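You operate a simulated robot arm through the tools that you are given. There is no shell and no other tool. Be economical: measure what you need, move in short steps, check, and stop when the job is done.

Carry out the task below with a simulated robot arm. There is one attempt and no reset: what you move stays moved.

## Task
Size the white onion from the mat on the roller sizer.
Fine: lay it on the rollers at the feed end, open the orange stop bar before cranking, crank it through to the bay of its width; crank back home, close the bar, leave the other two on the mat.

Only the result counts: the job must be done as asked and must still hold three seconds after the hand-in. Knocking over, shifting, dropping, spilling or breaking anything else fails it.

## Robot
A 7-joint arm with a two-finger parallel gripper, fixed in place. Base frame: the origin is at the foot of the arm, x ahead of it, y to its left, z up; the work surface is at about z = 0.803. Lengths are in m, angles in degrees, forces in N, time in s.
With the tool pointing down near the work surface it reaches from about 0.3 to 0.7 m from the base axis. Its first joint turns from -66.0 to 66.0 degrees. Payload 1.57 kg.
The TCP is the grasp point between the finger pads, 0.03 m short of the fingertips. In the tool frame z runs along the fingers and y along their closing line. Largest opening 0.11 m; finger width 0.024, thickness 0.012; the body of the gripper, 0.048 by 0.112 m, starts 0.078 m behind the TCP.
Orientation is that of the tool frame in the base frame, as a unit quaternion [x, y, z, w]. With the fingers straight down and closing along the base's y, the tool's x points along the base's -x, its y along +y and its z along -z.

## Interface
- The arm moves only by the tool drive_tool. Its argument "increments" is a list of rows, each a list of 2 entries, a list of its own where there are three numbers: the shift along the tool's x, y, z in units of 25 mm (1.0 is 25 mm), then the turn, a rotation vector about the tool's x, y, z in units of 5 degrees (1.0 is 5 degrees). In form: [[[dx, dy, dz], [ax, ay, az]], ...]. A call has 1 to 20 rows; each row shifts and turns the commanded pose from where the row before left it, along the tool's axes as they then stand. "hand" is the opening, from 0 (shut) to 1 (fully open), set as the call begins (left out, the last holds). A call with a number of a shift or a turn outside -1 to 1 is refused whole. Each row takes 0.2 s and may step no farther than 0.05 m and 8.6 degrees from the row before; otherwise, or with a gripper value out of range, the whole call is refused. A pose out of reach is approached as far as the arm can. The call stops where the force on the tool passes 90 N (or 10 N more than at its start, if that is more) or the arm is blocked; 0.2 s more then pass. The fingers move at their own pace (about 0.108 m/s each) and stop on an object; they squeeze with about 29 N. The grip force told is the motor's: it shows also when the fingers shut on nothing. Time passes only in rows, and 0.2 s behind the last, so rows that do not move let the fingers close. The reply holds the time, the measured pose of the TCP, the force on the tool along the base axes, the opening and the grip force, in the units named above and with some noise.
- Cameras (640 x 400 px; columns grow to the right, rows downward): "scene" is fixed at [0.169, -0.3913, 1.4143]; the picture's right is [0.77, -0.63, 0.00], its down [-0.30, -0.36, -0.88] and it looks along [0.56, 0.68, -0.47] (base axes); focal length 310 px, centre (320, 200). "wrist" rides on the gripper at [-0.036, 0, -0.08] in the tool frame; the picture's right is [0.00, -1.00, 0.00], its down [0.97, 0.00, -0.24] and it looks along [0.24, 0.00, 0.97] (tool axes); focal length 218 px, centre (320, 200). There is no depth. A picture from a camera that has moved, and an enlarged one, comes with that camera's place and axes in the base frame and with its lens.
- snapshot(camera): a new picture of that camera. The clock stands still meanwhile.
- enlarge(camera, box): a new picture of the part [left, top, right, bottom] of that camera's present view, enlarged. The clock stands still meanwhile.
- sign_off(): hands the job in; it is judged then, once.

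Go step by step. Nothing tells you positions but the pictures and the camera data: compare them with the known pose of the tool, close in by small moves and look again before you grip or let go. The budget is 120 turns and 76 pictures, counting those below and the enlarged ones. Unless the task says otherwise, let go and move clear before handing in, and close with one line.

The tools are called after "Request:" by a JSON object that holds its "api" and its "payload". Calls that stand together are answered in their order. drive_tool: Moves the arm, as the interface text tells. Its arguments: {"type":"object","properties":{"increments":{"type":"array","items":{"type":"array"}},"hand":{"type":"number"}},"required":["increments"]} The other tools are called the same way: snapshot (camera) takes a picture; enlarge (camera, box) takes an enlarged picture of a part of a camera's view; sign_off () hands the job in.

At the start:

```text
time_s: 0.0
tcp_pos: [0.3191, 0.1063, 1.1759]
tool_rot: [0.0, 1.0, 0.0, 0.0]
ft_force: [-0.2, -0.2, 0.8]
finger_gap: 0.1096
grip_force: 0.0
```

scene: 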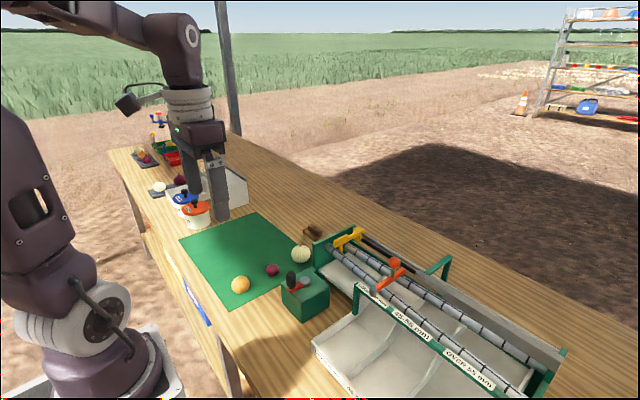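
wrist: 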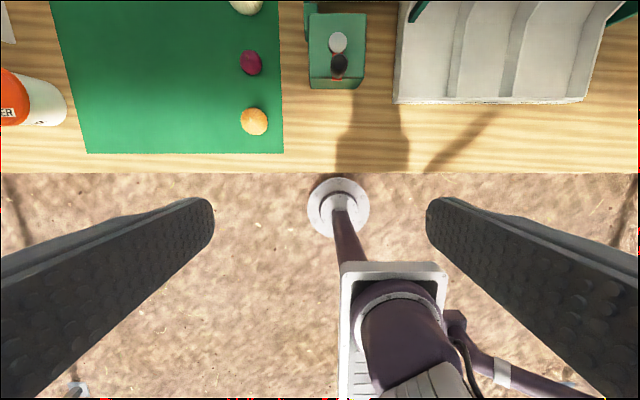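

I see a green mat with three onions (yellow, red, white), a crank box, and a roller sizer with an orange stop bar. I'll look closer first.

Request:
{"api": "enlarge", "payload": {"camera": "scene", "box": [270, 210, 430, 310]}}

Request:
{"api": "enlarge", "payload": {"camera": "scene", "box": [300, 220, 580, 400]}}

```text
4.00 times, centred on (350, 260) of scene
camera zoom: at [0.169, -0.3913, 1.4143], right [0.77, -0.63, 0.0], down [-0.3, -0.36, -0.88], along [0.56, 0.68, -0.47], focal length 1239 px, centre (200, -40)
```

zoom: 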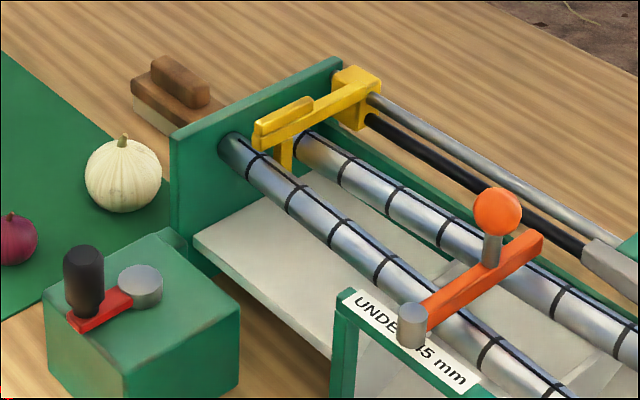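

```text
2.22 times, centred on (440, 310) of scene
camera zoom: at [0.169, -0.3913, 1.4143], right [0.77, -0.63, 0.0], down [-0.3, -0.36, -0.88], along [0.56, 0.68, -0.47], focal length 688 px, centre (53, -44)
```

zoom: 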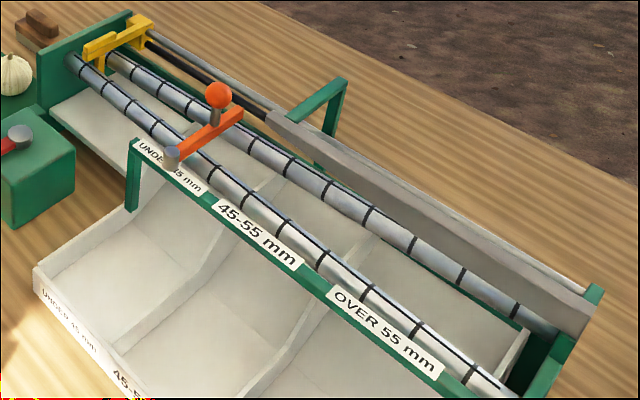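

I'll move the arm to look down on the sizer and onions from above.

Request:
{"api": "drive_tool", "payload": {"increments": [[[-1, 0, 0], [0, 0, 0]], [[-1, 0, 0], [0, 0, 0]], [[-1, 0, 0], [0, 0, 0]], [[-1, 0, 0], [0, 0, 0]], [[-1, 0, 0], [0, 0, 0]], [[-1, 0, 0], [0, 0, 0]], [[-1, 0, 0], [0, 0, 0]], [[-1, 0, 0], [0, 0, 0]]]}}

Request:
{"api": "snapshot", "payload": {"camera": "wrist"}}

```text
time_s: 1.8
tcp_pos: [0.5203, 0.1058, 1.1756]
tool_rot: [0.0, 1.0, 0.0, 0.0]
ft_force: [-0.1, 1.1, -0.2]
finger_gap: 0.1101
grip_force: 0.0
```

```text
71 pictures are left
camera wrist: at [0.5552, 0.106, 1.2564], right [0.0, -1.0, 0.0], down [-0.97, 0.0, 0.24], along [-0.24, 0.0, -0.97], focal length 218 px, centre (320, 200)
```

wrist: 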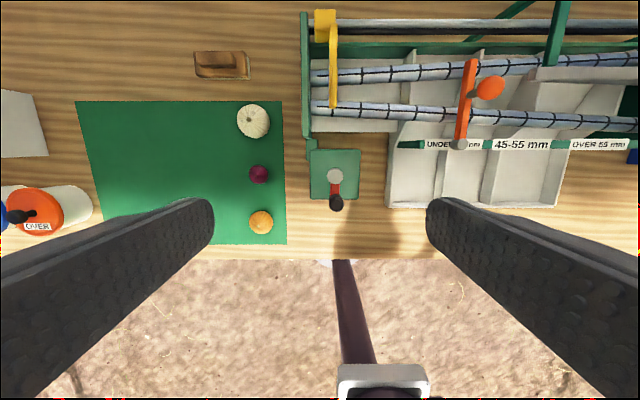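

White onion is near (0.60, 0.23); crank pivot about (0.507, 0.081); stop bar further to -y. I'll zoom on details to measure.

Request:
{"api": "enlarge", "payload": {"camera": "wrist", "box": [290, 0, 640, 219]}}

Request:
{"api": "enlarge", "payload": {"camera": "wrist", "box": [220, 90, 380, 190]}}

Request:
{"api": "enlarge", "payload": {"camera": "scene", "box": [350, 240, 430, 290]}}

```text
1.83 times, centred on (465, 110) of wrist
camera zoom: at [0.5552, 0.106, 1.2564], right [0.0, -1.0, 0.0], down [-0.97, 0.0, 0.24], along [-0.24, 0.0, -0.97], focal length 399 px, centre (55, 365)
```

zoom: 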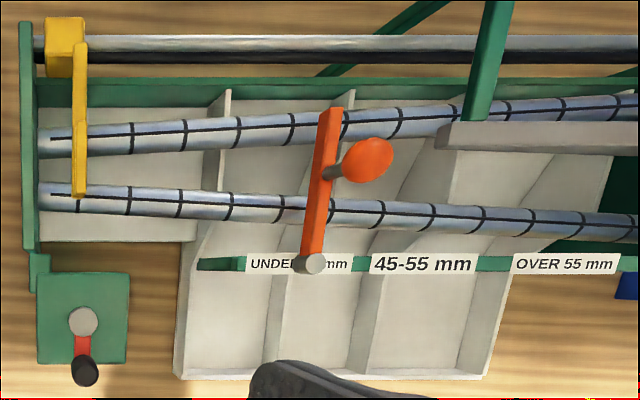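

```text
4.00 times, centred on (300, 140) of wrist
camera zoom: at [0.5552, 0.106, 1.2564], right [0.0, -1.0, 0.0], down [-0.97, 0.0, 0.24], along [-0.24, 0.0, -0.97], focal length 873 px, centre (400, 440)
```

zoom: 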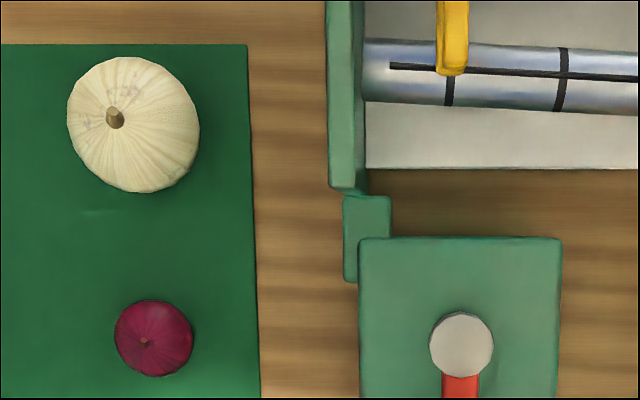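

```text
8.00 times, centred on (390, 265) of scene
camera zoom: at [0.169, -0.3913, 1.4143], right [0.77, -0.63, 0.0], down [-0.3, -0.36, -0.88], along [0.56, 0.68, -0.47], focal length 2478 px, centre (-240, -320)
```

zoom: 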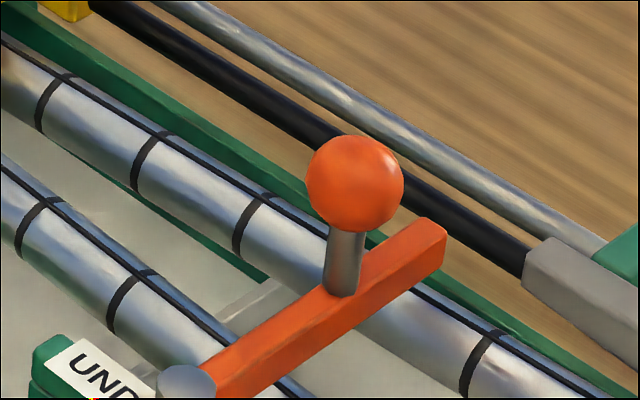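

Triangulated: ball knob of the stop bar ≈(0.620,-0.090,0.983), bar pivot ≈(0.557,-0.089), crank knob ≈(0.469,0.080,top 0.923), roller gap centred x≈0.629. I move above the white onion first.

Request:
{"api": "drive_tool", "payload": {"hand": 1, "increments": [[[-0.63, 0.98, 0], [0, 0, 0]], [[-0.63, 0.98, 0], [0, 0, 0]], [[-0.63, 0.98, 0], [0, 0, 0]], [[-0.63, 0.98, 0.5], [0, 0, 0]], [[-0.63, 0.98, 1], [0, 0, 0]], [[0, 0, 1], [0, 0, 0]], [[0, 0, 1], [0, 0, 0]], [[0, 0, 1], [0, 0, 0]], [[0, 0, 1], [0, 0, 0]], [[0, 0, 1], [0, 0, 0]], [[0, 0, 1], [0, 0, 0]], [[0, 0, 1], [0, 0, 0]], [[0, 0, 1], [0, 0, 0]]]}}

Request:
{"api": "snapshot", "payload": {"camera": "wrist"}}

Request:
{"api": "snapshot", "payload": {"camera": "scene"}}

```text
time_s: 4.6
tcp_pos: [0.5851, 0.2065, 0.9593]
tool_rot: [-0.001, 1.0, 0.0, 0.0]
ft_force: [0.5, 0.8, 0.1]
finger_gap: 0.1102
grip_force: 0.0
out of reach, approached as far as the arm can: row 5
```

```text
67 pictures are left
camera wrist: at [0.6203, 0.2062, 1.0393], right [0.0, -1.0, 0.0], down [-0.97, 0.0, 0.24], along [-0.24, 0.0, -0.97], focal length 218 px, centre (320, 200)
```

wrist: 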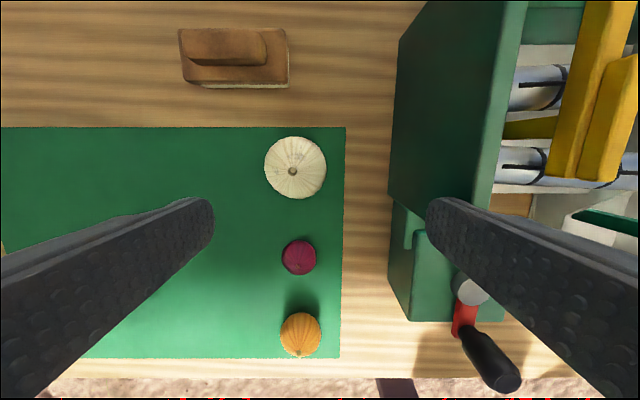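

```text
66 pictures are left
```

scene: 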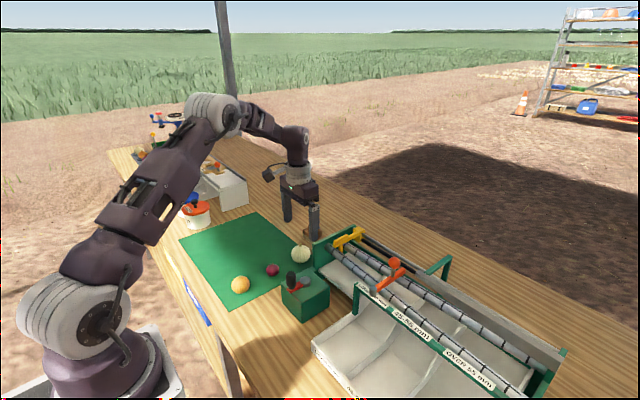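

Onion confirmed at (0.600, 0.230), about 59 mm across. I'll align and descend to z≈0.848.

Request:
{"api": "drive_tool", "payload": {"increments": [[[-0.6, 0.95, 0], [0, 0, 0]], [[0, 0, 1], [0, 0, 0]], [[0, 0, 1], [0, 0, 0]], [[0, 0, 1], [0, 0, 0]], [[0, 0, 0.8], [0, 0, 0]], [[0, 0, 0.6], [0, 0, 0]], [[0, 0, 0], [0, 0, 0]]]}}

Request:
{"api": "snapshot", "payload": {"camera": "wrist"}}

```text
time_s: 6.2
tcp_pos: [0.6003, 0.2308, 0.8484]
tool_rot: [0.0, 1.0, 0.0, 0.0]
ft_force: [0.4, 0.4, -0.5]
finger_gap: 0.1101
grip_force: 0.0
```

```text
65 pictures are left
camera wrist: at [0.6347, 0.2301, 0.9284], right [0.0, -1.0, 0.0], down [-0.97, 0.0, 0.24], along [-0.24, 0.0, -0.97], focal length 218 px, centre (320, 200)
```

wrist: 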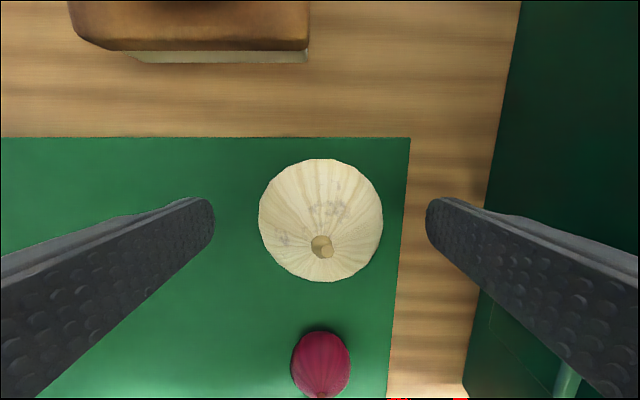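

The onion is centred between the fingers; closing.

Request:
{"api": "drive_tool", "payload": {"hand": 0, "increments": [[[0, 0, 0], [0, 0, 0]], [[0, 0, 0], [0, 0, 0]], [[0, 0, 0], [0, 0, 0]], [[0, 0, -0.4], [0, 0, 0]], [[0, 0, -0.8], [0, 0, 0]]]}}

```text
time_s: 7.4
tcp_pos: [0.5978, 0.2311, 0.8797]
tool_rot: [0.0, 1.0, 0.0, -0.001]
ft_force: [0.6, -0.7, -0.7]
finger_gap: 0.0583
grip_force: 29.2
```

Gripped: width 58 mm, so it belongs in OVER 55. Lifting and carrying to the feed end.

Request:
{"api": "drive_tool", "payload": {"increments": [[[0, 0, -1], [0, 0, 0]], [[0, 0, -1], [0, 0, 0]], [[0, 0, -1], [0, 0, 0]], [[0, 0, -1], [0, 0, 0]], [[0, 0, -1], [0, 0, 0]], [[0, -0.8, -1], [0, 0, 0]], [[0, -1, -1], [0, 0, 0]], [[0, -1, 0], [0, 0, 0]], [[0, -1, 0], [0, 0, 0]], [[-0.2, -1, 0], [0, 0, 0]], [[-0.2, -1, 0], [0, 0, 0]], [[-0.3, -1, 0], [0, 0, 0]], [[-0.3, -1, 0], [0, 0, 0]], [[-0.24, -0.3, 0], [0, 0, 0]], [[0, 0, 0], [0, 0, 0]]]}}

Request:
{"api": "snapshot", "payload": {"camera": "wrist"}}

Request:
{"api": "enlarge", "payload": {"camera": "scene", "box": [270, 170, 430, 270]}}

```text
time_s: 10.6
tcp_pos: [0.6295, 0.0265, 1.0551]
tool_rot: [0.0, 1.0, 0.0, 0.0]
ft_force: [-0.6, -0.3, -1.2]
finger_gap: 0.0582
grip_force: 28.7
```

```text
64 pictures are left
camera wrist: at [0.6653, 0.0261, 1.1347], right [0.0, -1.0, 0.0], down [-0.97, 0.0, 0.24], along [-0.24, 0.0, -0.97], focal length 218 px, centre (320, 200)
```

wrist: 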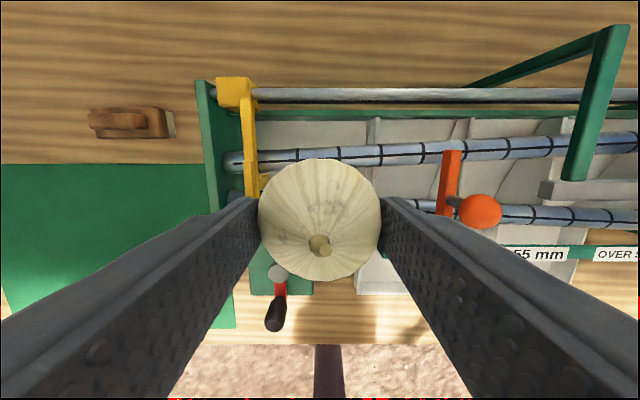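

```text
4.00 times, centred on (350, 220) of scene
camera zoom: at [0.169, -0.3913, 1.4143], right [0.77, -0.63, 0.0], down [-0.3, -0.36, -0.88], along [0.56, 0.68, -0.47], focal length 1239 px, centre (200, 120)
```

zoom: 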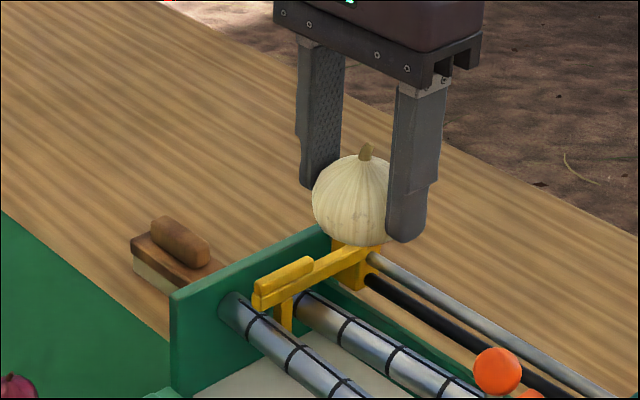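

Shift slightly to y≈0.01 to clear the pusher, then lower toward the rollers.

Request:
{"api": "drive_tool", "payload": {"increments": [[[0, -0.66, 0], [0, 0, 0]], [[0, 0, 0.8], [0, 0, 0]], [[0, 0, 0.8], [0, 0, 0]], [[0, 0, 0.6], [0, 0, 0]], [[0, 0, 0], [0, 0, 0]]]}}

Request:
{"api": "snapshot", "payload": {"camera": "wrist"}}

Request:
{"api": "enlarge", "payload": {"camera": "scene", "box": [300, 190, 420, 265]}}

```text
time_s: 11.8
tcp_pos: [0.6288, 0.0117, 1.0007]
tool_rot: [0.0, 1.0, 0.0, 0.001]
ft_force: [-1.6, 0.7, -1.8]
finger_gap: 0.0583
grip_force: 29.0
```

```text
62 pictures are left
camera wrist: at [0.6652, 0.0107, 1.0804], right [0.0, -1.0, 0.0], down [-0.97, 0.0, 0.24], along [-0.24, 0.0, -0.97], focal length 218 px, centre (320, 200)
```

wrist: 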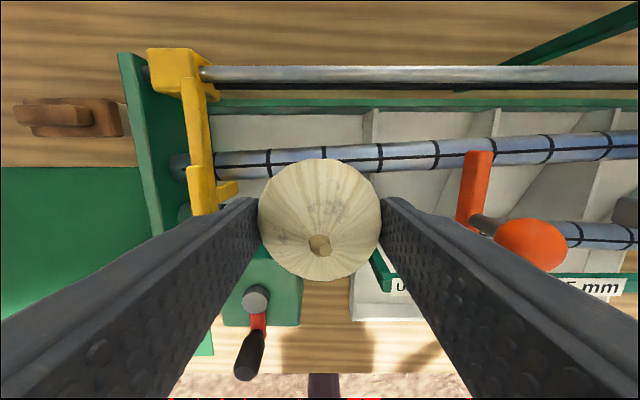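

```text
5.33 times, centred on (360, 228) of scene
camera zoom: at [0.169, -0.3913, 1.4143], right [0.77, -0.63, 0.0], down [-0.3, -0.36, -0.88], along [0.56, 0.68, -0.47], focal length 1652 px, centre (107, 53)
```

zoom: 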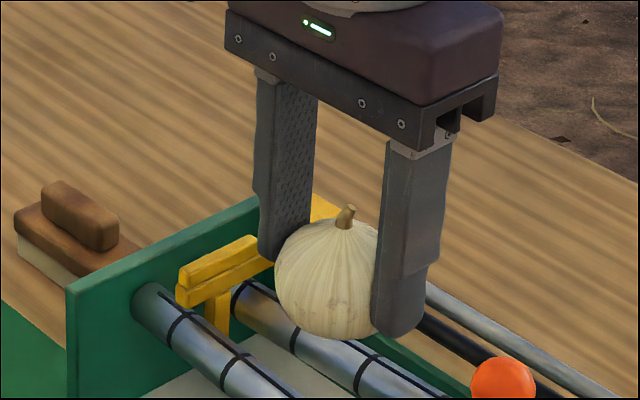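

Clear so far; nudging a few mm away from the pusher paddle and lowering in small steps watching force.

Request:
{"api": "drive_tool", "payload": {"increments": [[[0, -0.25, 0.3], [0, 0, 0]], [[0, 0, 0.3], [0, 0, 0]], [[0, 0, 0], [0, 0, 0]]]}}

Request:
{"api": "enlarge", "payload": {"camera": "scene", "box": [300, 190, 420, 265]}}

```text
time_s: 12.6
tcp_pos: [0.6296, 0.0039, 0.9844]
tool_rot: [0.0, 1.0, 0.0, 0.0]
ft_force: [-0.4, 0.2, -2.1]
finger_gap: 0.058
grip_force: 29.5
```

```text
5.33 times, centred on (360, 228) of scene
camera zoom: at [0.169, -0.3913, 1.4143], right [0.77, -0.63, 0.0], down [-0.3, -0.36, -0.88], along [0.56, 0.68, -0.47], focal length 1652 px, centre (107, 53)
```

zoom: 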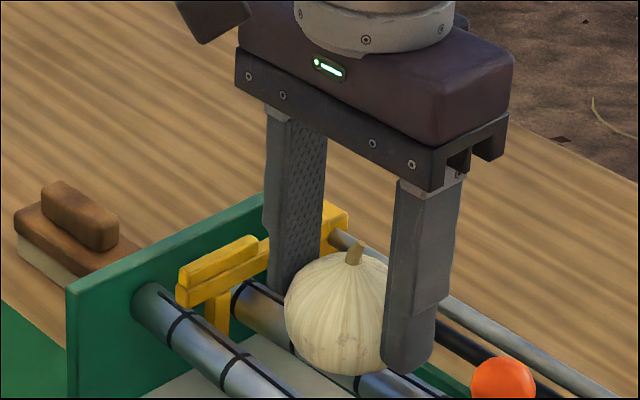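

Request:
{"api": "drive_tool", "payload": {"increments": [[[0, 0, 0.2], [0, 0, 0]], [[0, 0, 0.2], [0, 0, 0]], [[0, 0, 0], [0, 0, 0]]]}}

```text
time_s: 13.4
tcp_pos: [0.6291, 0.0052, 0.9734]
tool_rot: [-0.001, 1.0, -0.001, 0.0]
ft_force: [-0.4, 0.4, -1.1]
finger_gap: 0.058
grip_force: 29.1
```

I see no contact yet at z=0.973; continuing down in 4 mm steps.

Request:
{"api": "drive_tool", "payload": {"increments": [[[0, 0, 0.16], [0, 0, 0]], [[0, 0, 0], [0, 0, 0]]]}}

Request:
{"api": "enlarge", "payload": {"camera": "scene", "box": [320, 210, 400, 260]}}

```text
time_s: 14.0
tcp_pos: [0.6299, 0.0042, 0.9696]
tool_rot: [0.0, 1.0, 0.0, 0.0]
ft_force: [0.2, 0.3, -1.0]
finger_gap: 0.0578
grip_force: 28.9
```

```text
8.00 times, centred on (360, 235) of scene
camera zoom: at [0.169, -0.3913, 1.4143], right [0.77, -0.63, 0.0], down [-0.3, -0.36, -0.88], along [0.56, 0.68, -0.47], focal length 2478 px, centre (0, -80)
```

zoom: 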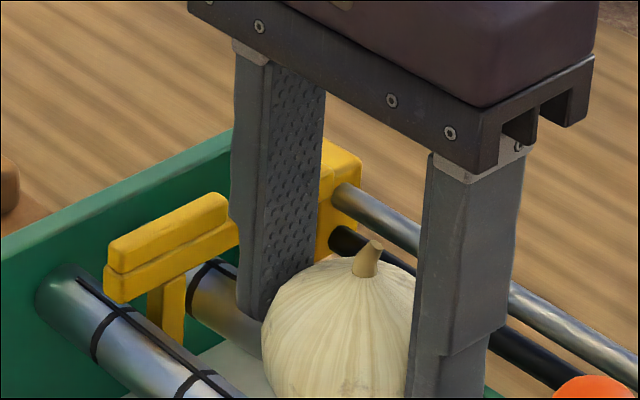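

Request:
{"api": "drive_tool", "payload": {"increments": [[[0, 0, 0.12], [0, 0, 0]], [[0, 0, 0.12], [0, 0, 0]], [[0, 0, 0], [0, 0, 0]]]}}

Request:
{"api": "enlarge", "payload": {"camera": "scene", "box": [320, 220, 400, 270]}}

```text
time_s: 14.8
tcp_pos: [0.6288, 0.0044, 0.9634]
tool_rot: [0.0, 1.0, 0.0, 0.0]
ft_force: [-0.3, 0.9, -2.0]
finger_gap: 0.0582
grip_force: 28.5
```

```text
8.00 times, centred on (360, 245) of scene
camera zoom: at [0.169, -0.3913, 1.4143], right [0.77, -0.63, 0.0], down [-0.3, -0.36, -0.88], along [0.56, 0.68, -0.47], focal length 2478 px, centre (0, -160)
```

zoom: 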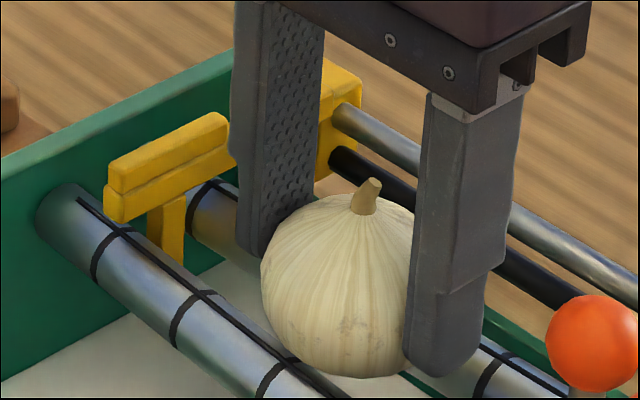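

Request:
{"api": "drive_tool", "payload": {"increments": [[[0, 0, 0.12], [0, 0, 0]], [[0, 0, 0.12], [0, 0, 0]], [[0, 0, 0], [0, 0, 0]]]}}

```text
time_s: 15.6
tcp_pos: [0.6295, 0.0058, 0.9607]
tool_rot: [0.0, 1.0, 0.001, 0.001]
ft_force: [-1.2, 2.1, 26.4]
finger_gap: 0.058
grip_force: 29.0
```

Contact with the rollers is felt (26 N) at z≈0.961. I relax 3 mm and look before releasing.

Request:
{"api": "drive_tool", "payload": {"increments": [[[0, 0, -0.12], [0, 0, 0]], [[0, 0, 0], [0, 0, 0]]]}}

Request:
{"api": "enlarge", "payload": {"camera": "scene", "box": [320, 220, 400, 270]}}

Request:
{"api": "snapshot", "payload": {"camera": "wrist"}}

```text
time_s: 16.2
tcp_pos: [0.6284, 0.005, 0.9592]
tool_rot: [0.0, 1.0, 0.0, -0.001]
ft_force: [1.0, 0.1, -0.5]
finger_gap: 0.0578
grip_force: 29.1
```

```text
8.00 times, centred on (360, 245) of scene
camera zoom: at [0.169, -0.3913, 1.4143], right [0.77, -0.63, 0.0], down [-0.3, -0.36, -0.88], along [0.56, 0.68, -0.47], focal length 2478 px, centre (0, -160)
```

zoom: 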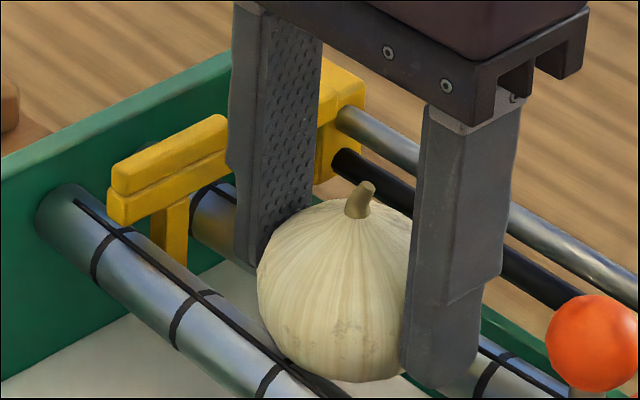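

```text
56 pictures are left
camera wrist: at [0.6647, 0.0043, 1.0404], right [0.0, -1.0, 0.0], down [-0.97, 0.0, 0.24], along [-0.24, 0.0, -0.97], focal length 218 px, centre (320, 200)
```

wrist: 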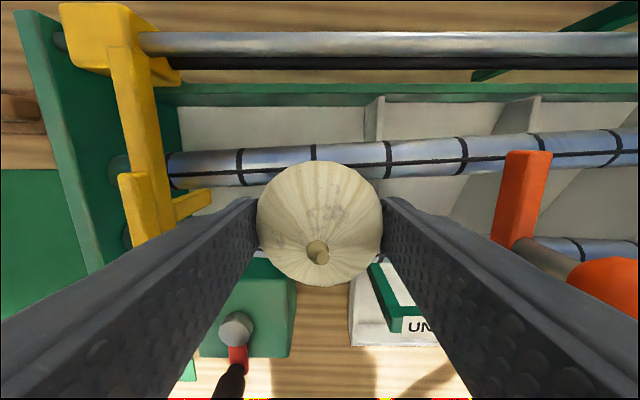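

Onion is seated between the rollers. I'll open slightly and check.

Request:
{"api": "drive_tool", "payload": {"hand": 0.66, "increments": [[[0, 0, 0], [0, 0, 0]], [[0, 0, 0], [0, 0, 0]], [[0, 0, -0.3], [0, 0, 0]], [[0, 0, -0.6], [0, 0, 0]], [[0, 0, -1], [0, 0, 0]], [[0, 0, -1], [0, 0, 0]], [[0, 0, -1], [0, 0, 0]], [[0, 0, -1], [0, 0, 0]]]}}

Request:
{"api": "snapshot", "payload": {"camera": "wrist"}}

Request:
{"api": "enlarge", "payload": {"camera": "scene", "box": [310, 210, 430, 285]}}

```text
time_s: 18.0
tcp_pos: [0.628, 0.0026, 1.0842]
tool_rot: [0.0, 1.0, 0.0, 0.0]
ft_force: [-0.1, -0.3, -0.3]
finger_gap: 0.0724
grip_force: 0.0
```

```text
55 pictures are left
camera wrist: at [0.6633, 0.002, 1.1639], right [0.0, -1.0, 0.0], down [-0.97, 0.0, 0.24], along [-0.24, 0.0, -0.97], focal length 218 px, centre (320, 200)
```

wrist: 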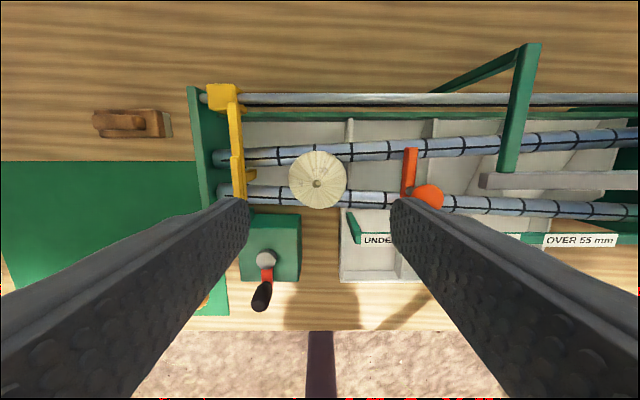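

```text
5.33 times, centred on (370, 248) of scene
camera zoom: at [0.169, -0.3913, 1.4143], right [0.77, -0.63, 0.0], down [-0.3, -0.36, -0.88], along [0.56, 0.68, -0.47], focal length 1652 px, centre (53, -53)
```

zoom: 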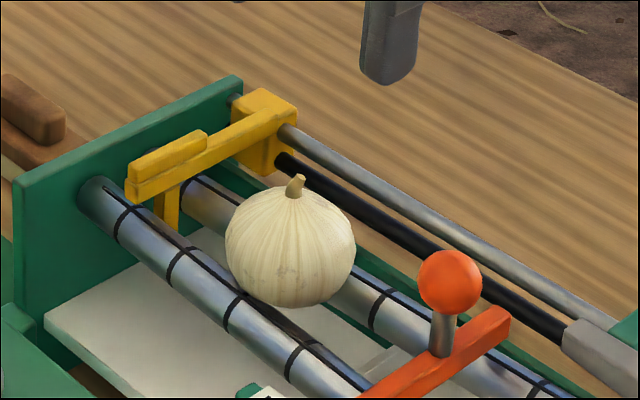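

Onion rests stably. Next the stop bar: it must swing downstream (-y) about its pivot, since upstream would hit the onion. I'll go above the ball knob.

Request:
{"api": "drive_tool", "payload": {"hand": 0.5, "increments": [[[0.28, -0.9, 0], [0, 0, 0]], [[0, -0.9, 0], [0, 0, 0]], [[0, -0.9, 0], [0, 0, 0]], [[0, -1, 0], [0, 0, 0]], [[0, 0, 0.8], [0, 0, 0]], [[0, 0, 0.8], [0, 0, 0]], [[0, 0, 0], [0, 0, 0]]]}}

Request:
{"api": "snapshot", "payload": {"camera": "wrist"}}

```text
time_s: 19.6
tcp_pos: [0.6212, -0.0873, 1.0431]
tool_rot: [0.0, 1.0, -0.001, 0.0]
ft_force: [0.0, 0.8, 0.3]
finger_gap: 0.0551
grip_force: 0.0
```

```text
53 pictures are left
camera wrist: at [0.6573, -0.0887, 1.1236], right [0.0, -1.0, 0.0], down [-0.97, 0.0, 0.24], along [-0.24, 0.0, -0.97], focal length 218 px, centre (320, 200)
```

wrist: 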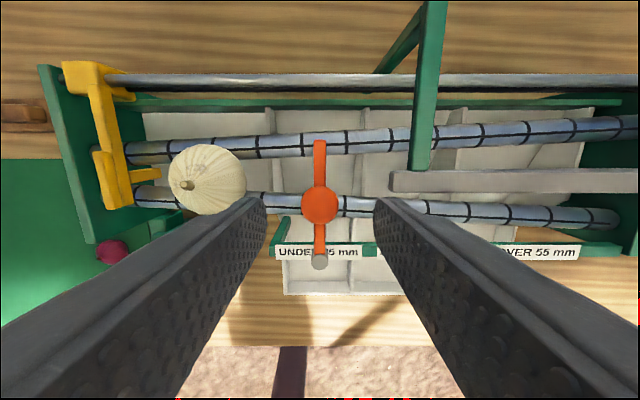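

Ball is centred under the tool at (0.620,-0.089). A grey beam starts at y≈-0.134 over the channel, so I'll swing with the tool yawing along the arc. Lower and grip the ball.

Request:
{"api": "drive_tool", "payload": {"increments": [[[0, 0, 0.8], [0, 0, 0]], [[0, 0, 0.8], [0, 0, 0]], [[0, 0, 0.52], [0, 0, 0]], [[0, 0, 0], [0, 0, 0]]]}}

Request:
{"api": "enlarge", "payload": {"camera": "scene", "box": [340, 210, 460, 285]}}

```text
time_s: 20.6
tcp_pos: [0.6202, -0.0885, 0.9906]
tool_rot: [0.001, 1.0, 0.0, 0.0]
ft_force: [0.1, 0.6, 0.0]
finger_gap: 0.055
grip_force: 0.0
```

```text
5.33 times, centred on (400, 248) of scene
camera zoom: at [0.169, -0.3913, 1.4143], right [0.77, -0.63, 0.0], down [-0.3, -0.36, -0.88], along [0.56, 0.68, -0.47], focal length 1652 px, centre (-107, -53)
```

zoom: 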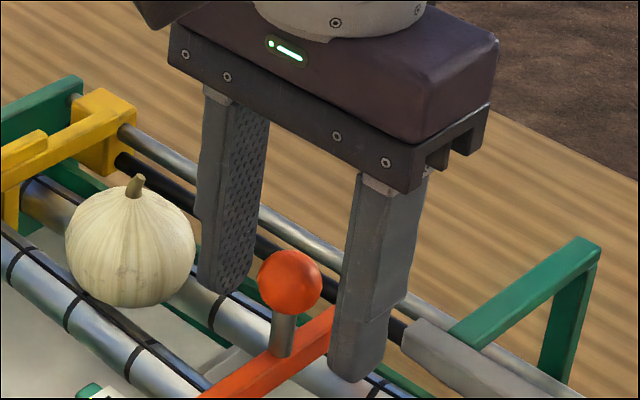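

Request:
{"api": "drive_tool", "payload": {"hand": 0, "increments": [[[0, 0, 0], [0, 0, 0]], [[0, 0, 0], [0, 0, 0]], [[0, 0, 0], [0, 0, 0]]]}}

Request:
{"api": "drive_tool", "payload": {"increments": [[[0.01, -0.22, 0], [0, 0, 1]], [[0.01, -0.22, 0], [0, 0, 1]], [[0.01, -0.22, 0], [0, 0, 1]], [[0.01, -0.22, 0], [0, 0, 1]]]}}

Request:
{"api": "enlarge", "payload": {"camera": "scene", "box": [340, 210, 460, 285]}}

```text
time_s: 21.4
tcp_pos: [0.6215, -0.0888, 0.9908]
tool_rot: [-0.001, 1.0, 0.001, 0.0]
ft_force: [0.6, 1.1, -4.4]
finger_gap: 0.0249
grip_force: 36.7
```

```text
time_s: 22.4
tcp_pos: [0.6173, -0.1083, 0.991]
tool_rot: [0.174, 0.985, 0.001, 0.0]
ft_force: [-18.2, 5.8, 15.5]
finger_gap: 0.0251
grip_force: 36.9
```

```text
5.33 times, centred on (400, 248) of scene
camera zoom: at [0.1682, -0.3911, 1.4144], right [0.77, -0.63, 0.0], down [-0.3, -0.37, -0.88], along [0.56, 0.68, -0.47], focal length 1652 px, centre (-107, -53)
```

zoom: 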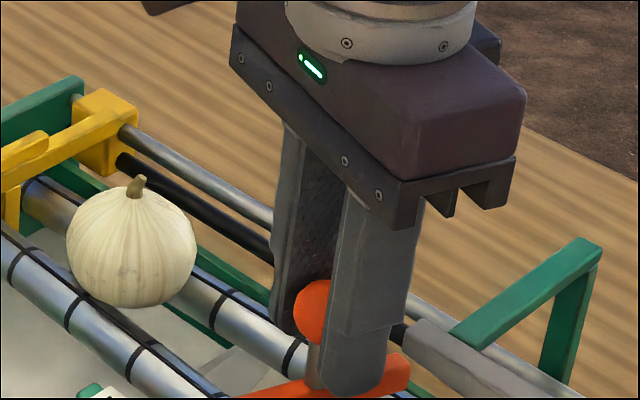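

The bar turns freely downstream. Continue with a slightly tighter arc.

Request:
{"api": "drive_tool", "payload": {"increments": [[[0.05, -0.21, 0], [0, 0, 1]], [[0.03, -0.21, 0], [0, 0, 1]], [[0.01, -0.21, 0], [0, 0, 1]], [[0.01, -0.21, 0], [0, 0, 1]], [[0.01, -0.21, 0], [0, 0, 1]]]}}

Request:
{"api": "enlarge", "payload": {"camera": "scene", "box": [320, 210, 480, 310]}}

```text
time_s: 23.6
tcp_pos: [0.605, -0.1302, 0.9917]
tool_rot: [0.383, 0.924, -0.001, 0.001]
ft_force: [-0.3, -5.1, 12.3]
finger_gap: 0.0249
grip_force: 36.4
```

```text
4.00 times, centred on (400, 260) of scene
camera zoom: at [0.1687, -0.3914, 1.4143], right [0.77, -0.63, 0.0], down [-0.3, -0.36, -0.88], along [0.56, 0.68, -0.47], focal length 1239 px, centre (0, -40)
```

zoom: 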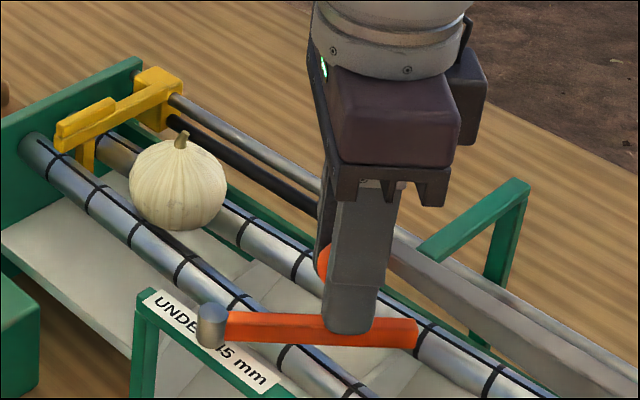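

Request:
{"api": "drive_tool", "payload": {"increments": [[[0.01, -0.21, 0], [0, 0, 1]], [[0.01, -0.21, 0], [0, 0, 1]], [[0.01, -0.21, 0], [0, 0, 1]], [[0.01, -0.21, 0], [0, 0, 1]], [[0.01, -0.21, 0], [0, 0, 1]], [[0.01, -0.21, 0], [0, 0, 1]]]}}

Request:
{"api": "enlarge", "payload": {"camera": "scene", "box": [320, 210, 480, 310]}}

```text
time_s: 25.0
tcp_pos: [0.5761, -0.1476, 0.9903]
tool_rot: [0.609, 0.793, -0.001, 0.001]
ft_force: [7.2, -22.9, 11.3]
finger_gap: 0.0249
grip_force: 36.5
```

```text
4.00 times, centred on (400, 260) of scene
camera zoom: at [0.1689, -0.3919, 1.4141], right [0.77, -0.63, 0.0], down [-0.3, -0.36, -0.88], along [0.56, 0.68, -0.47], focal length 1239 px, centre (0, -40)
```

zoom: 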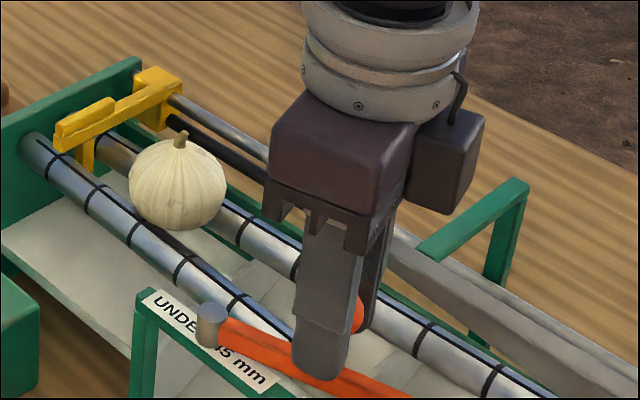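

Request:
{"api": "drive_tool", "payload": {"increments": [[[-0.06, -0.21, 0], [0, 0, 1]], [[-0.02, -0.21, 0], [0, 0, 1]], [[0.0, -0.21, 0], [0, 0, 1]]]}}

Request:
{"api": "enlarge", "payload": {"camera": "scene", "box": [320, 210, 480, 310]}}

```text
time_s: 25.8
tcp_pos: [0.5606, -0.1502, 0.9894]
tool_rot: [0.708, 0.707, -0.001, -0.002]
ft_force: [-1.0, -12.5, 3.9]
finger_gap: 0.0251
grip_force: 36.9
```

```text
4.00 times, centred on (400, 260) of scene
camera zoom: at [0.1689, -0.3917, 1.4142], right [0.77, -0.63, 0.0], down [-0.3, -0.36, -0.88], along [0.56, 0.68, -0.47], focal length 1239 px, centre (0, -40)
```

zoom: 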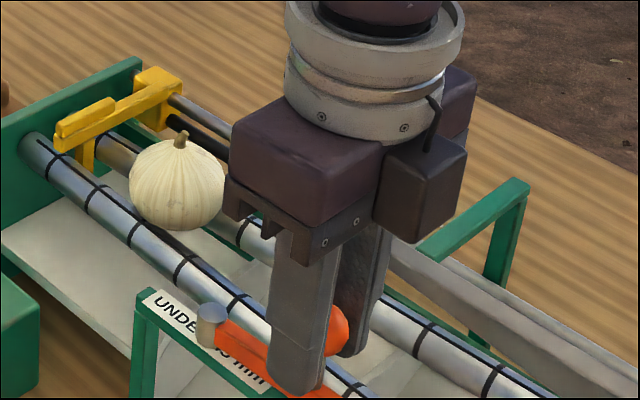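

The bar is aligned with the rail (90°). One small extra step, then release and lift.

Request:
{"api": "drive_tool", "payload": {"increments": [[[-0.03, -0.21, 0], [0, 0, 1]], [[0, 0, 0], [0, 0, 0]]]}}

Request:
{"api": "drive_tool", "payload": {"hand": 0.5, "increments": [[[0, 0, 0], [0, 0, 0]], [[0, 0, 0], [0, 0, 0]], [[0, 0, -0.5], [0, 0, 0]], [[0, 0, -1], [0, 0, 0]], [[0, 0, -1], [0, 0, 0]], [[0, 0, -0.5], [0, 0, 0]], [[0, 0, 0], [0, 0, 0]]]}}

Request:
{"api": "snapshot", "payload": {"camera": "wrist"}}

Request:
{"api": "enlarge", "payload": {"camera": "scene", "box": [300, 210, 500, 335]}}

```text
time_s: 26.4
tcp_pos: [0.5579, -0.1494, 0.9906]
tool_rot: [0.737, 0.676, 0.002, 0.0]
ft_force: [17.7, 1.1, -0.6]
finger_gap: 0.0253
grip_force: 36.5
```

```text
time_s: 28.0
tcp_pos: [0.5546, -0.1513, 1.065]
tool_rot: [0.737, 0.676, 0.0, 0.0]
ft_force: [-0.5, -0.3, -0.2]
finger_gap: 0.0551
grip_force: 0.0
```

```text
47 pictures are left
camera wrist: at [0.5526, -0.1879, 1.1459], right [-1.0, 0.09, 0.0], down [0.09, 0.97, 0.24], along [0.02, 0.24, -0.97], focal length 218 px, centre (320, 200)
```

wrist: 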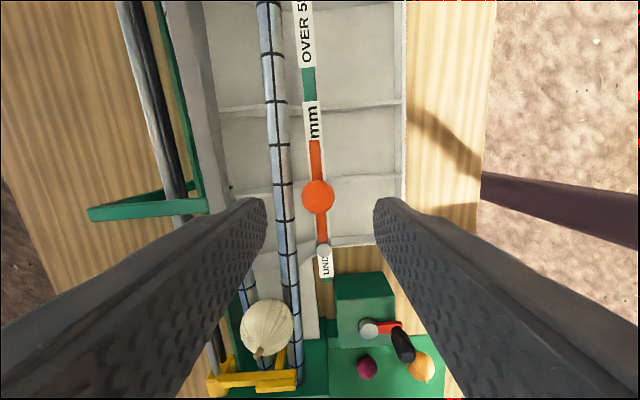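

```text
3.20 times, centred on (400, 272) of scene
camera zoom: at [0.169, -0.3913, 1.4143], right [0.77, -0.63, 0.0], down [-0.3, -0.36, -0.88], along [0.56, 0.68, -0.47], focal length 991 px, centre (64, -32)
```

zoom: 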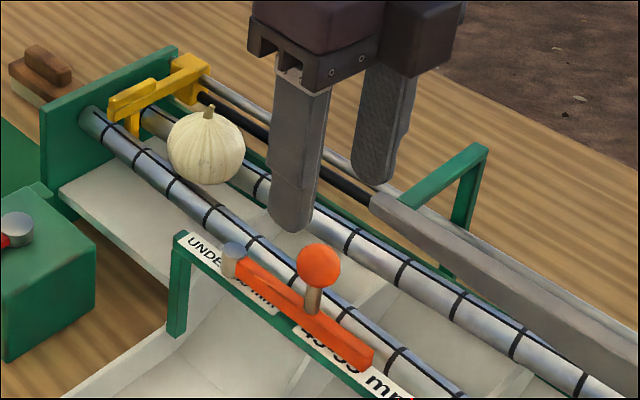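

The bar is fully open. I unwind the yaw, then move above the crank knob.

Request:
{"api": "drive_tool", "payload": {"increments": [[[0, 0, -0.5], [0, 0, -1]], [[0, 0, 0], [0, 0, -1]], [[0, 0, 0], [0, 0, -1]], [[0, 0, 0], [0, 0, -1]], [[0, 0, 0], [0, 0, -1]], [[0, 0, 0], [0, 0, -1]], [[0, 0, 0], [0, 0, -1]], [[0, 0, 0], [0, 0, -1]], [[0, 0, 0], [0, 0, -1]], [[0, 0, 0], [0, 0, -1]], [[0, 0, 0], [0, 0, -1]], [[0, 0, 0], [0, 0, -1]], [[0, 0, 0], [0, 0, -1]], [[0, 0, 0], [0, 0, -1]], [[0, 0, 0], [0, 0, -1]], [[0, 0, 0], [0, 0, -1]], [[0, 0, 0], [0, 0, -1]], [[0, 0, 0], [0, 0, -1]], [[0, 0, 0], [0, 0, -1]]]}}

Request:
{"api": "drive_tool", "payload": {"increments": [[[0.4, 1, 0], [0, 0, 0]], [[0.4, 1, 0], [0, 0, 0]], [[0.4, 1, 0], [0, 0, 0]], [[0.4, 1, 0], [0, 0, 0]], [[0.4, 1, 0], [0, 0, 0]], [[0.4, 1, 0], [0, 0, 0]], [[0.4, 1, 0], [0, 0, 0]], [[0.4, 1, 0], [0, 0, 0]], [[0.22, 1, 0], [0, 0, 0]], [[0, 0.25, 0.6], [0, 0, 0]], [[0, 0, 1], [0, 0, 0]], [[0, 0, 1], [0, 0, 0]], [[0, 0, 0], [0, 0, 0]]]}}

Request:
{"api": "snapshot", "payload": {"camera": "wrist"}}

Request:
{"api": "enlarge", "payload": {"camera": "scene", "box": [240, 220, 400, 320]}}

```text
time_s: 32.0
tcp_pos: [0.5555, -0.1517, 1.0779]
tool_rot: [-0.001, 1.0, -0.001, 0.0]
ft_force: [0.4, 0.4, 0.5]
finger_gap: 0.055
grip_force: 0.0
```

```text
time_s: 34.8
tcp_pos: [0.4714, 0.0798, 1.0113]
tool_rot: [0.0, 1.0, 0.0, 0.0]
ft_force: [0.1, -0.1, -0.4]
finger_gap: 0.0552
grip_force: 0.0
```

```text
45 pictures are left
camera wrist: at [0.5064, 0.0792, 1.092], right [0.0, -1.0, 0.0], down [-0.97, 0.0, 0.24], along [-0.24, 0.0, -0.97], focal length 218 px, centre (320, 200)
```

wrist: 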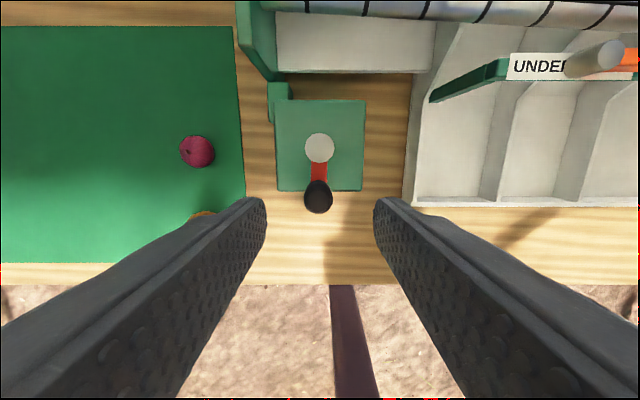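

```text
4.00 times, centred on (320, 270) of scene
camera zoom: at [0.169, -0.3913, 1.4143], right [0.77, -0.63, 0.0], down [-0.3, -0.36, -0.88], along [0.56, 0.68, -0.47], focal length 1239 px, centre (320, -80)
```

zoom: 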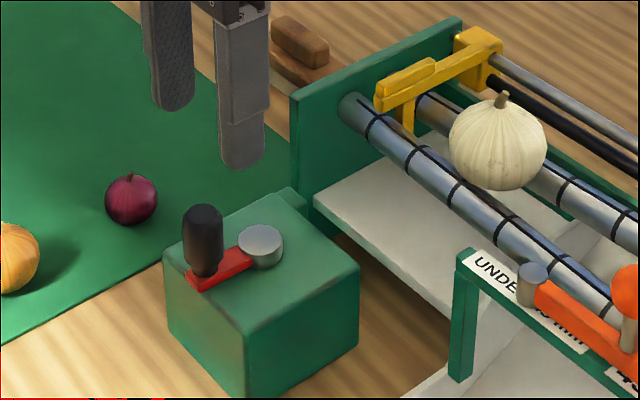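

Knob centre ≈(0.468,0.081), top 0.923, axis (0.507,0.081). Lower and grip the knob.

Request:
{"api": "drive_tool", "payload": {"increments": [[[0.13, 0.04, 1], [0, 0, 0]], [[0, 0, 1], [0, 0, 0]], [[0, 0, 1], [0, 0, 0]], [[0, 0, 0.55], [0, 0, 0]], [[0, 0, 0], [0, 0, 0]]]}}

Request:
{"api": "enlarge", "payload": {"camera": "scene", "box": [240, 220, 400, 320]}}

Request:
{"api": "snapshot", "payload": {"camera": "wrist"}}

```text
time_s: 36.0
tcp_pos: [0.4692, 0.0823, 0.9233]
tool_rot: [0.0, 1.0, 0.0, 0.0]
ft_force: [-0.4, -0.6, 0.4]
finger_gap: 0.0548
grip_force: 0.1
```

```text
4.00 times, centred on (320, 270) of scene
camera zoom: at [0.169, -0.3913, 1.4143], right [0.77, -0.63, 0.0], down [-0.3, -0.36, -0.88], along [0.56, 0.68, -0.47], focal length 1239 px, centre (320, -80)
```

zoom: 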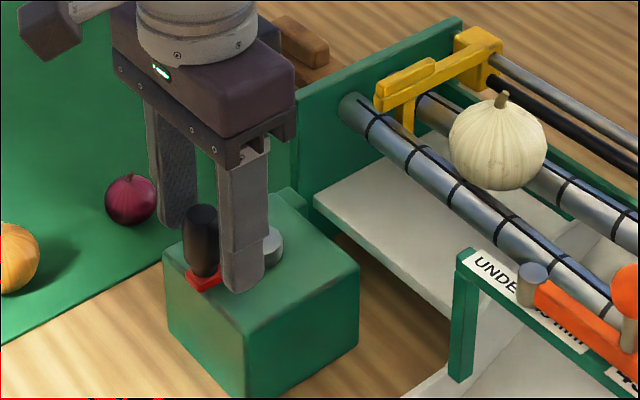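

```text
42 pictures are left
camera wrist: at [0.5045, 0.0804, 1.0039], right [0.0, -1.0, 0.0], down [-0.97, 0.0, 0.24], along [-0.24, 0.0, -0.97], focal length 218 px, centre (320, 200)
```

wrist: 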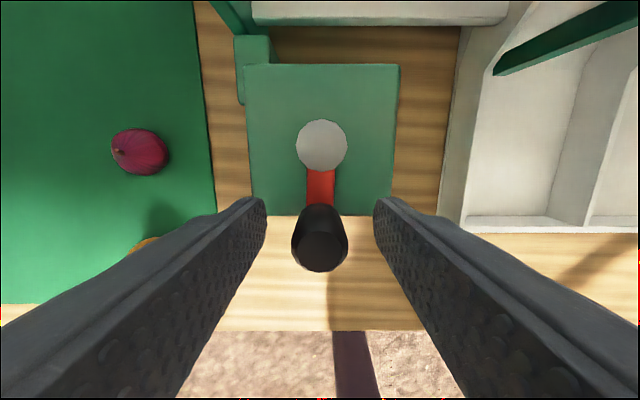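

Grip the knob and test a small turn.

Request:
{"api": "drive_tool", "payload": {"hand": 0, "increments": [[[0.12, 0, 0], [0, 0, 0]], [[0, 0, 0], [0, 0, 0]], [[0, 0, 0], [0, 0, 0]]]}}

Request:
{"api": "drive_tool", "payload": {"increments": [[[-0.01, 0.14, 0], [0, 0, 0]], [[-0.03, 0.14, 0], [0, 0, 0]], [[0, 0, 0], [0, 0, 0]]]}}

```text
time_s: 36.8
tcp_pos: [0.4691, 0.0815, 0.9234]
tool_rot: [0.0, 1.0, 0.0, 0.001]
ft_force: [13.4, -0.4, -11.6]
finger_gap: 0.023
grip_force: 35.7
```

```text
time_s: 37.6
tcp_pos: [0.4673, 0.0883, 0.9247]
tool_rot: [0.0, 1.0, 0.0, 0.0]
ft_force: [18.4, -4.6, -1.2]
finger_gap: 0.0229
grip_force: 35.7
```

Request:
{"api": "enlarge", "payload": {"camera": "scene", "box": [240, 220, 400, 320]}}

```text
4.00 times, centred on (320, 270) of scene
camera zoom: at [0.1695, -0.3914, 1.4142], right [0.77, -0.63, 0.0], down [-0.3, -0.36, -0.88], along [0.56, 0.68, -0.47], focal length 1239 px, centre (320, -80)
```

zoom: 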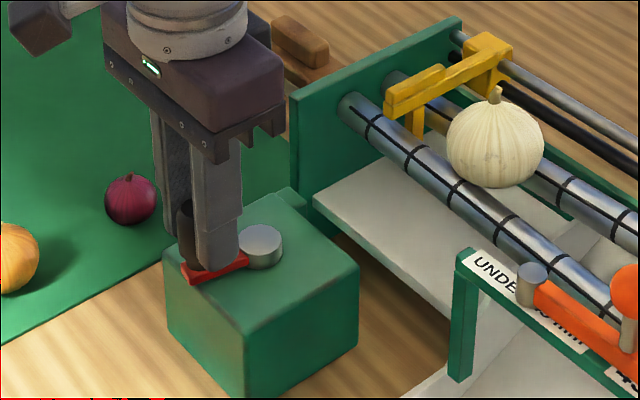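

Clockwise (from above) advances the pusher. I continue cranking along the arc in 10° steps with a small radius correction.

Request:
{"api": "drive_tool", "payload": {"increments": [[[-0.12, 0, 0], [0, 0, 0]], [[-0.075, 0.261, 0], [0, 0, 0]], [[-0.119, 0.244, 0], [0, 0, 0]], [[-0.16, 0.22, 0], [0, 0, 0]], [[-0.196, 0.189, 0], [0, 0, 0]]]}}

Request:
{"api": "enlarge", "payload": {"camera": "scene", "box": [240, 220, 400, 320]}}

```text
time_s: 38.8
tcp_pos: [0.4819, 0.1117, 0.9228]
tool_rot: [0.001, 1.0, 0.0, 0.001]
ft_force: [-6.5, 5.7, 19.6]
finger_gap: 0.0232
grip_force: 36.0
```

```text
4.00 times, centred on (320, 270) of scene
camera zoom: at [0.1685, -0.3912, 1.4144], right [0.77, -0.63, 0.0], down [-0.3, -0.36, -0.88], along [0.56, 0.68, -0.47], focal length 1239 px, centre (320, -80)
```

zoom: 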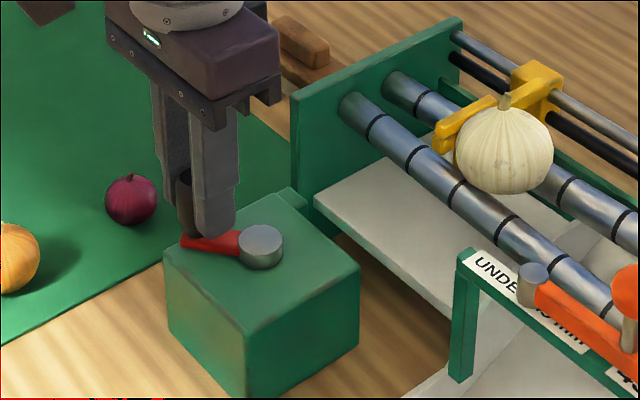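

Request:
{"api": "drive_tool", "payload": {"increments": [[[-0.225, 0.152, 0], [0, 0, 0]], [[-0.248, 0.111, 0], [0, 0, 0]], [[-0.264, 0.066, 0], [0, 0, 0]], [[-0.271, 0.019, 0], [0, 0, 0]], [[-0.27, -0.028, 0], [0, 0, 0]], [[-0.261, -0.075, 0], [0, 0, 0]], [[-0.244, -0.119, 0], [0, 0, 0]]]}}

Request:
{"api": "enlarge", "payload": {"camera": "scene", "box": [260, 200, 500, 350]}}

```text
time_s: 40.4
tcp_pos: [0.5282, 0.1138, 0.9241]
tool_rot: [0.0, 1.0, 0.0, 0.0]
ft_force: [-0.2, 0.5, 3.0]
finger_gap: 0.0232
grip_force: 35.3
```

```text
2.67 times, centred on (380, 275) of scene
camera zoom: at [0.1689, -0.3913, 1.4143], right [0.77, -0.63, 0.0], down [-0.3, -0.36, -0.88], along [0.56, 0.68, -0.47], focal length 826 px, centre (160, 0)
```

zoom: 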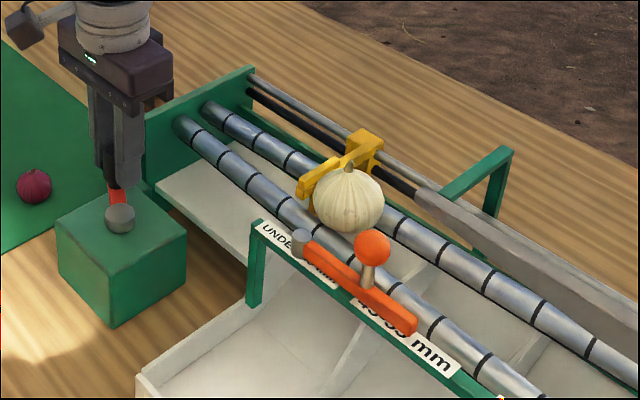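

Onion is being pushed along smoothly. Continue cranking in stages.

Request:
{"api": "drive_tool", "payload": {"increments": [[[-0.22, -0.16, 0], [0, 0, 0]], [[-0.189, -0.196, 0], [0, 0, 0]], [[-0.152, -0.225, 0], [0, 0, 0]], [[-0.111, -0.248, 0], [0, 0, 0]]]}}

Request:
{"api": "enlarge", "payload": {"camera": "scene", "box": [300, 210, 540, 360]}}

```text
time_s: 41.4
tcp_pos: [0.5444, 0.0926, 0.9244]
tool_rot: [0.0, 1.0, -0.001, 0.0]
ft_force: [4.5, 0.6, 2.4]
finger_gap: 0.0229
grip_force: 35.6
```

```text
2.67 times, centred on (420, 285) of scene
camera zoom: at [0.169, -0.3913, 1.4143], right [0.77, -0.63, 0.0], down [-0.3, -0.36, -0.88], along [0.56, 0.68, -0.47], focal length 826 px, centre (53, -27)
```

zoom: 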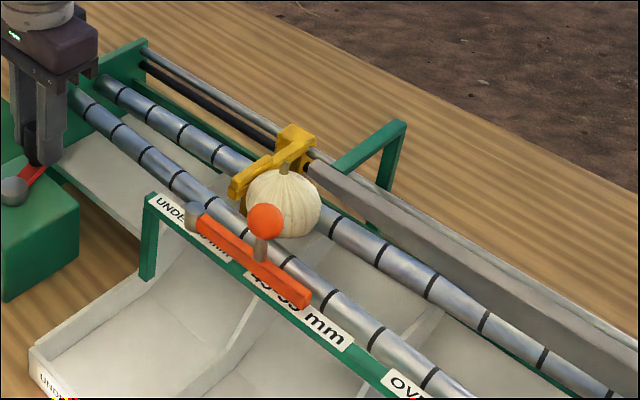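

Request:
{"api": "drive_tool", "payload": {"increments": [[[-0.066, -0.264, 0], [0, 0, 0]], [[-0.019, -0.271, 0], [0, 0, 0]], [[0.028, -0.27, 0], [0, 0, 0]]]}}

Request:
{"api": "enlarge", "payload": {"camera": "scene", "box": [300, 210, 540, 360]}}

```text
time_s: 42.2
tcp_pos: [0.5458, 0.0714, 0.9242]
tool_rot: [0.0, 1.0, 0.0, 0.001]
ft_force: [12.7, -2.7, -12.6]
finger_gap: 0.0232
grip_force: 35.2
```

```text
2.67 times, centred on (420, 285) of scene
camera zoom: at [0.1695, -0.3914, 1.4142], right [0.77, -0.63, 0.0], down [-0.3, -0.36, -0.88], along [0.56, 0.68, -0.47], focal length 826 px, centre (53, -27)
```

zoom: 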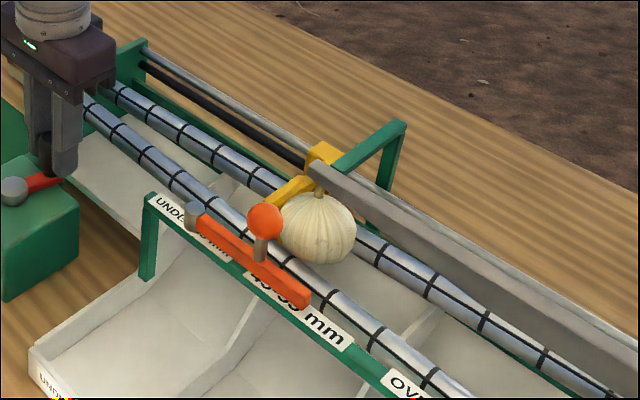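

Request:
{"api": "drive_tool", "payload": {"increments": [[[0.075, -0.261, 0], [0, 0, 0]], [[0.119, -0.244, 0], [0, 0, 0]]]}}

Request:
{"api": "enlarge", "payload": {"camera": "scene", "box": [340, 230, 500, 330]}}

```text
time_s: 42.8
tcp_pos: [0.5404, 0.059, 0.9234]
tool_rot: [0.0, 1.0, -0.001, -0.001]
ft_force: [14.2, -9.4, -24.9]
finger_gap: 0.023
grip_force: 35.0
```

```text
4.00 times, centred on (420, 280) of scene
camera zoom: at [0.1698, -0.3915, 1.4141], right [0.77, -0.63, 0.0], down [-0.3, -0.36, -0.88], along [0.56, 0.68, -0.47], focal length 1239 px, centre (-80, -120)
```

zoom: 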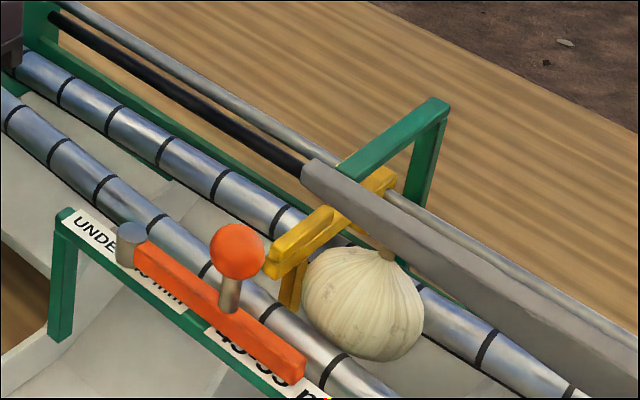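

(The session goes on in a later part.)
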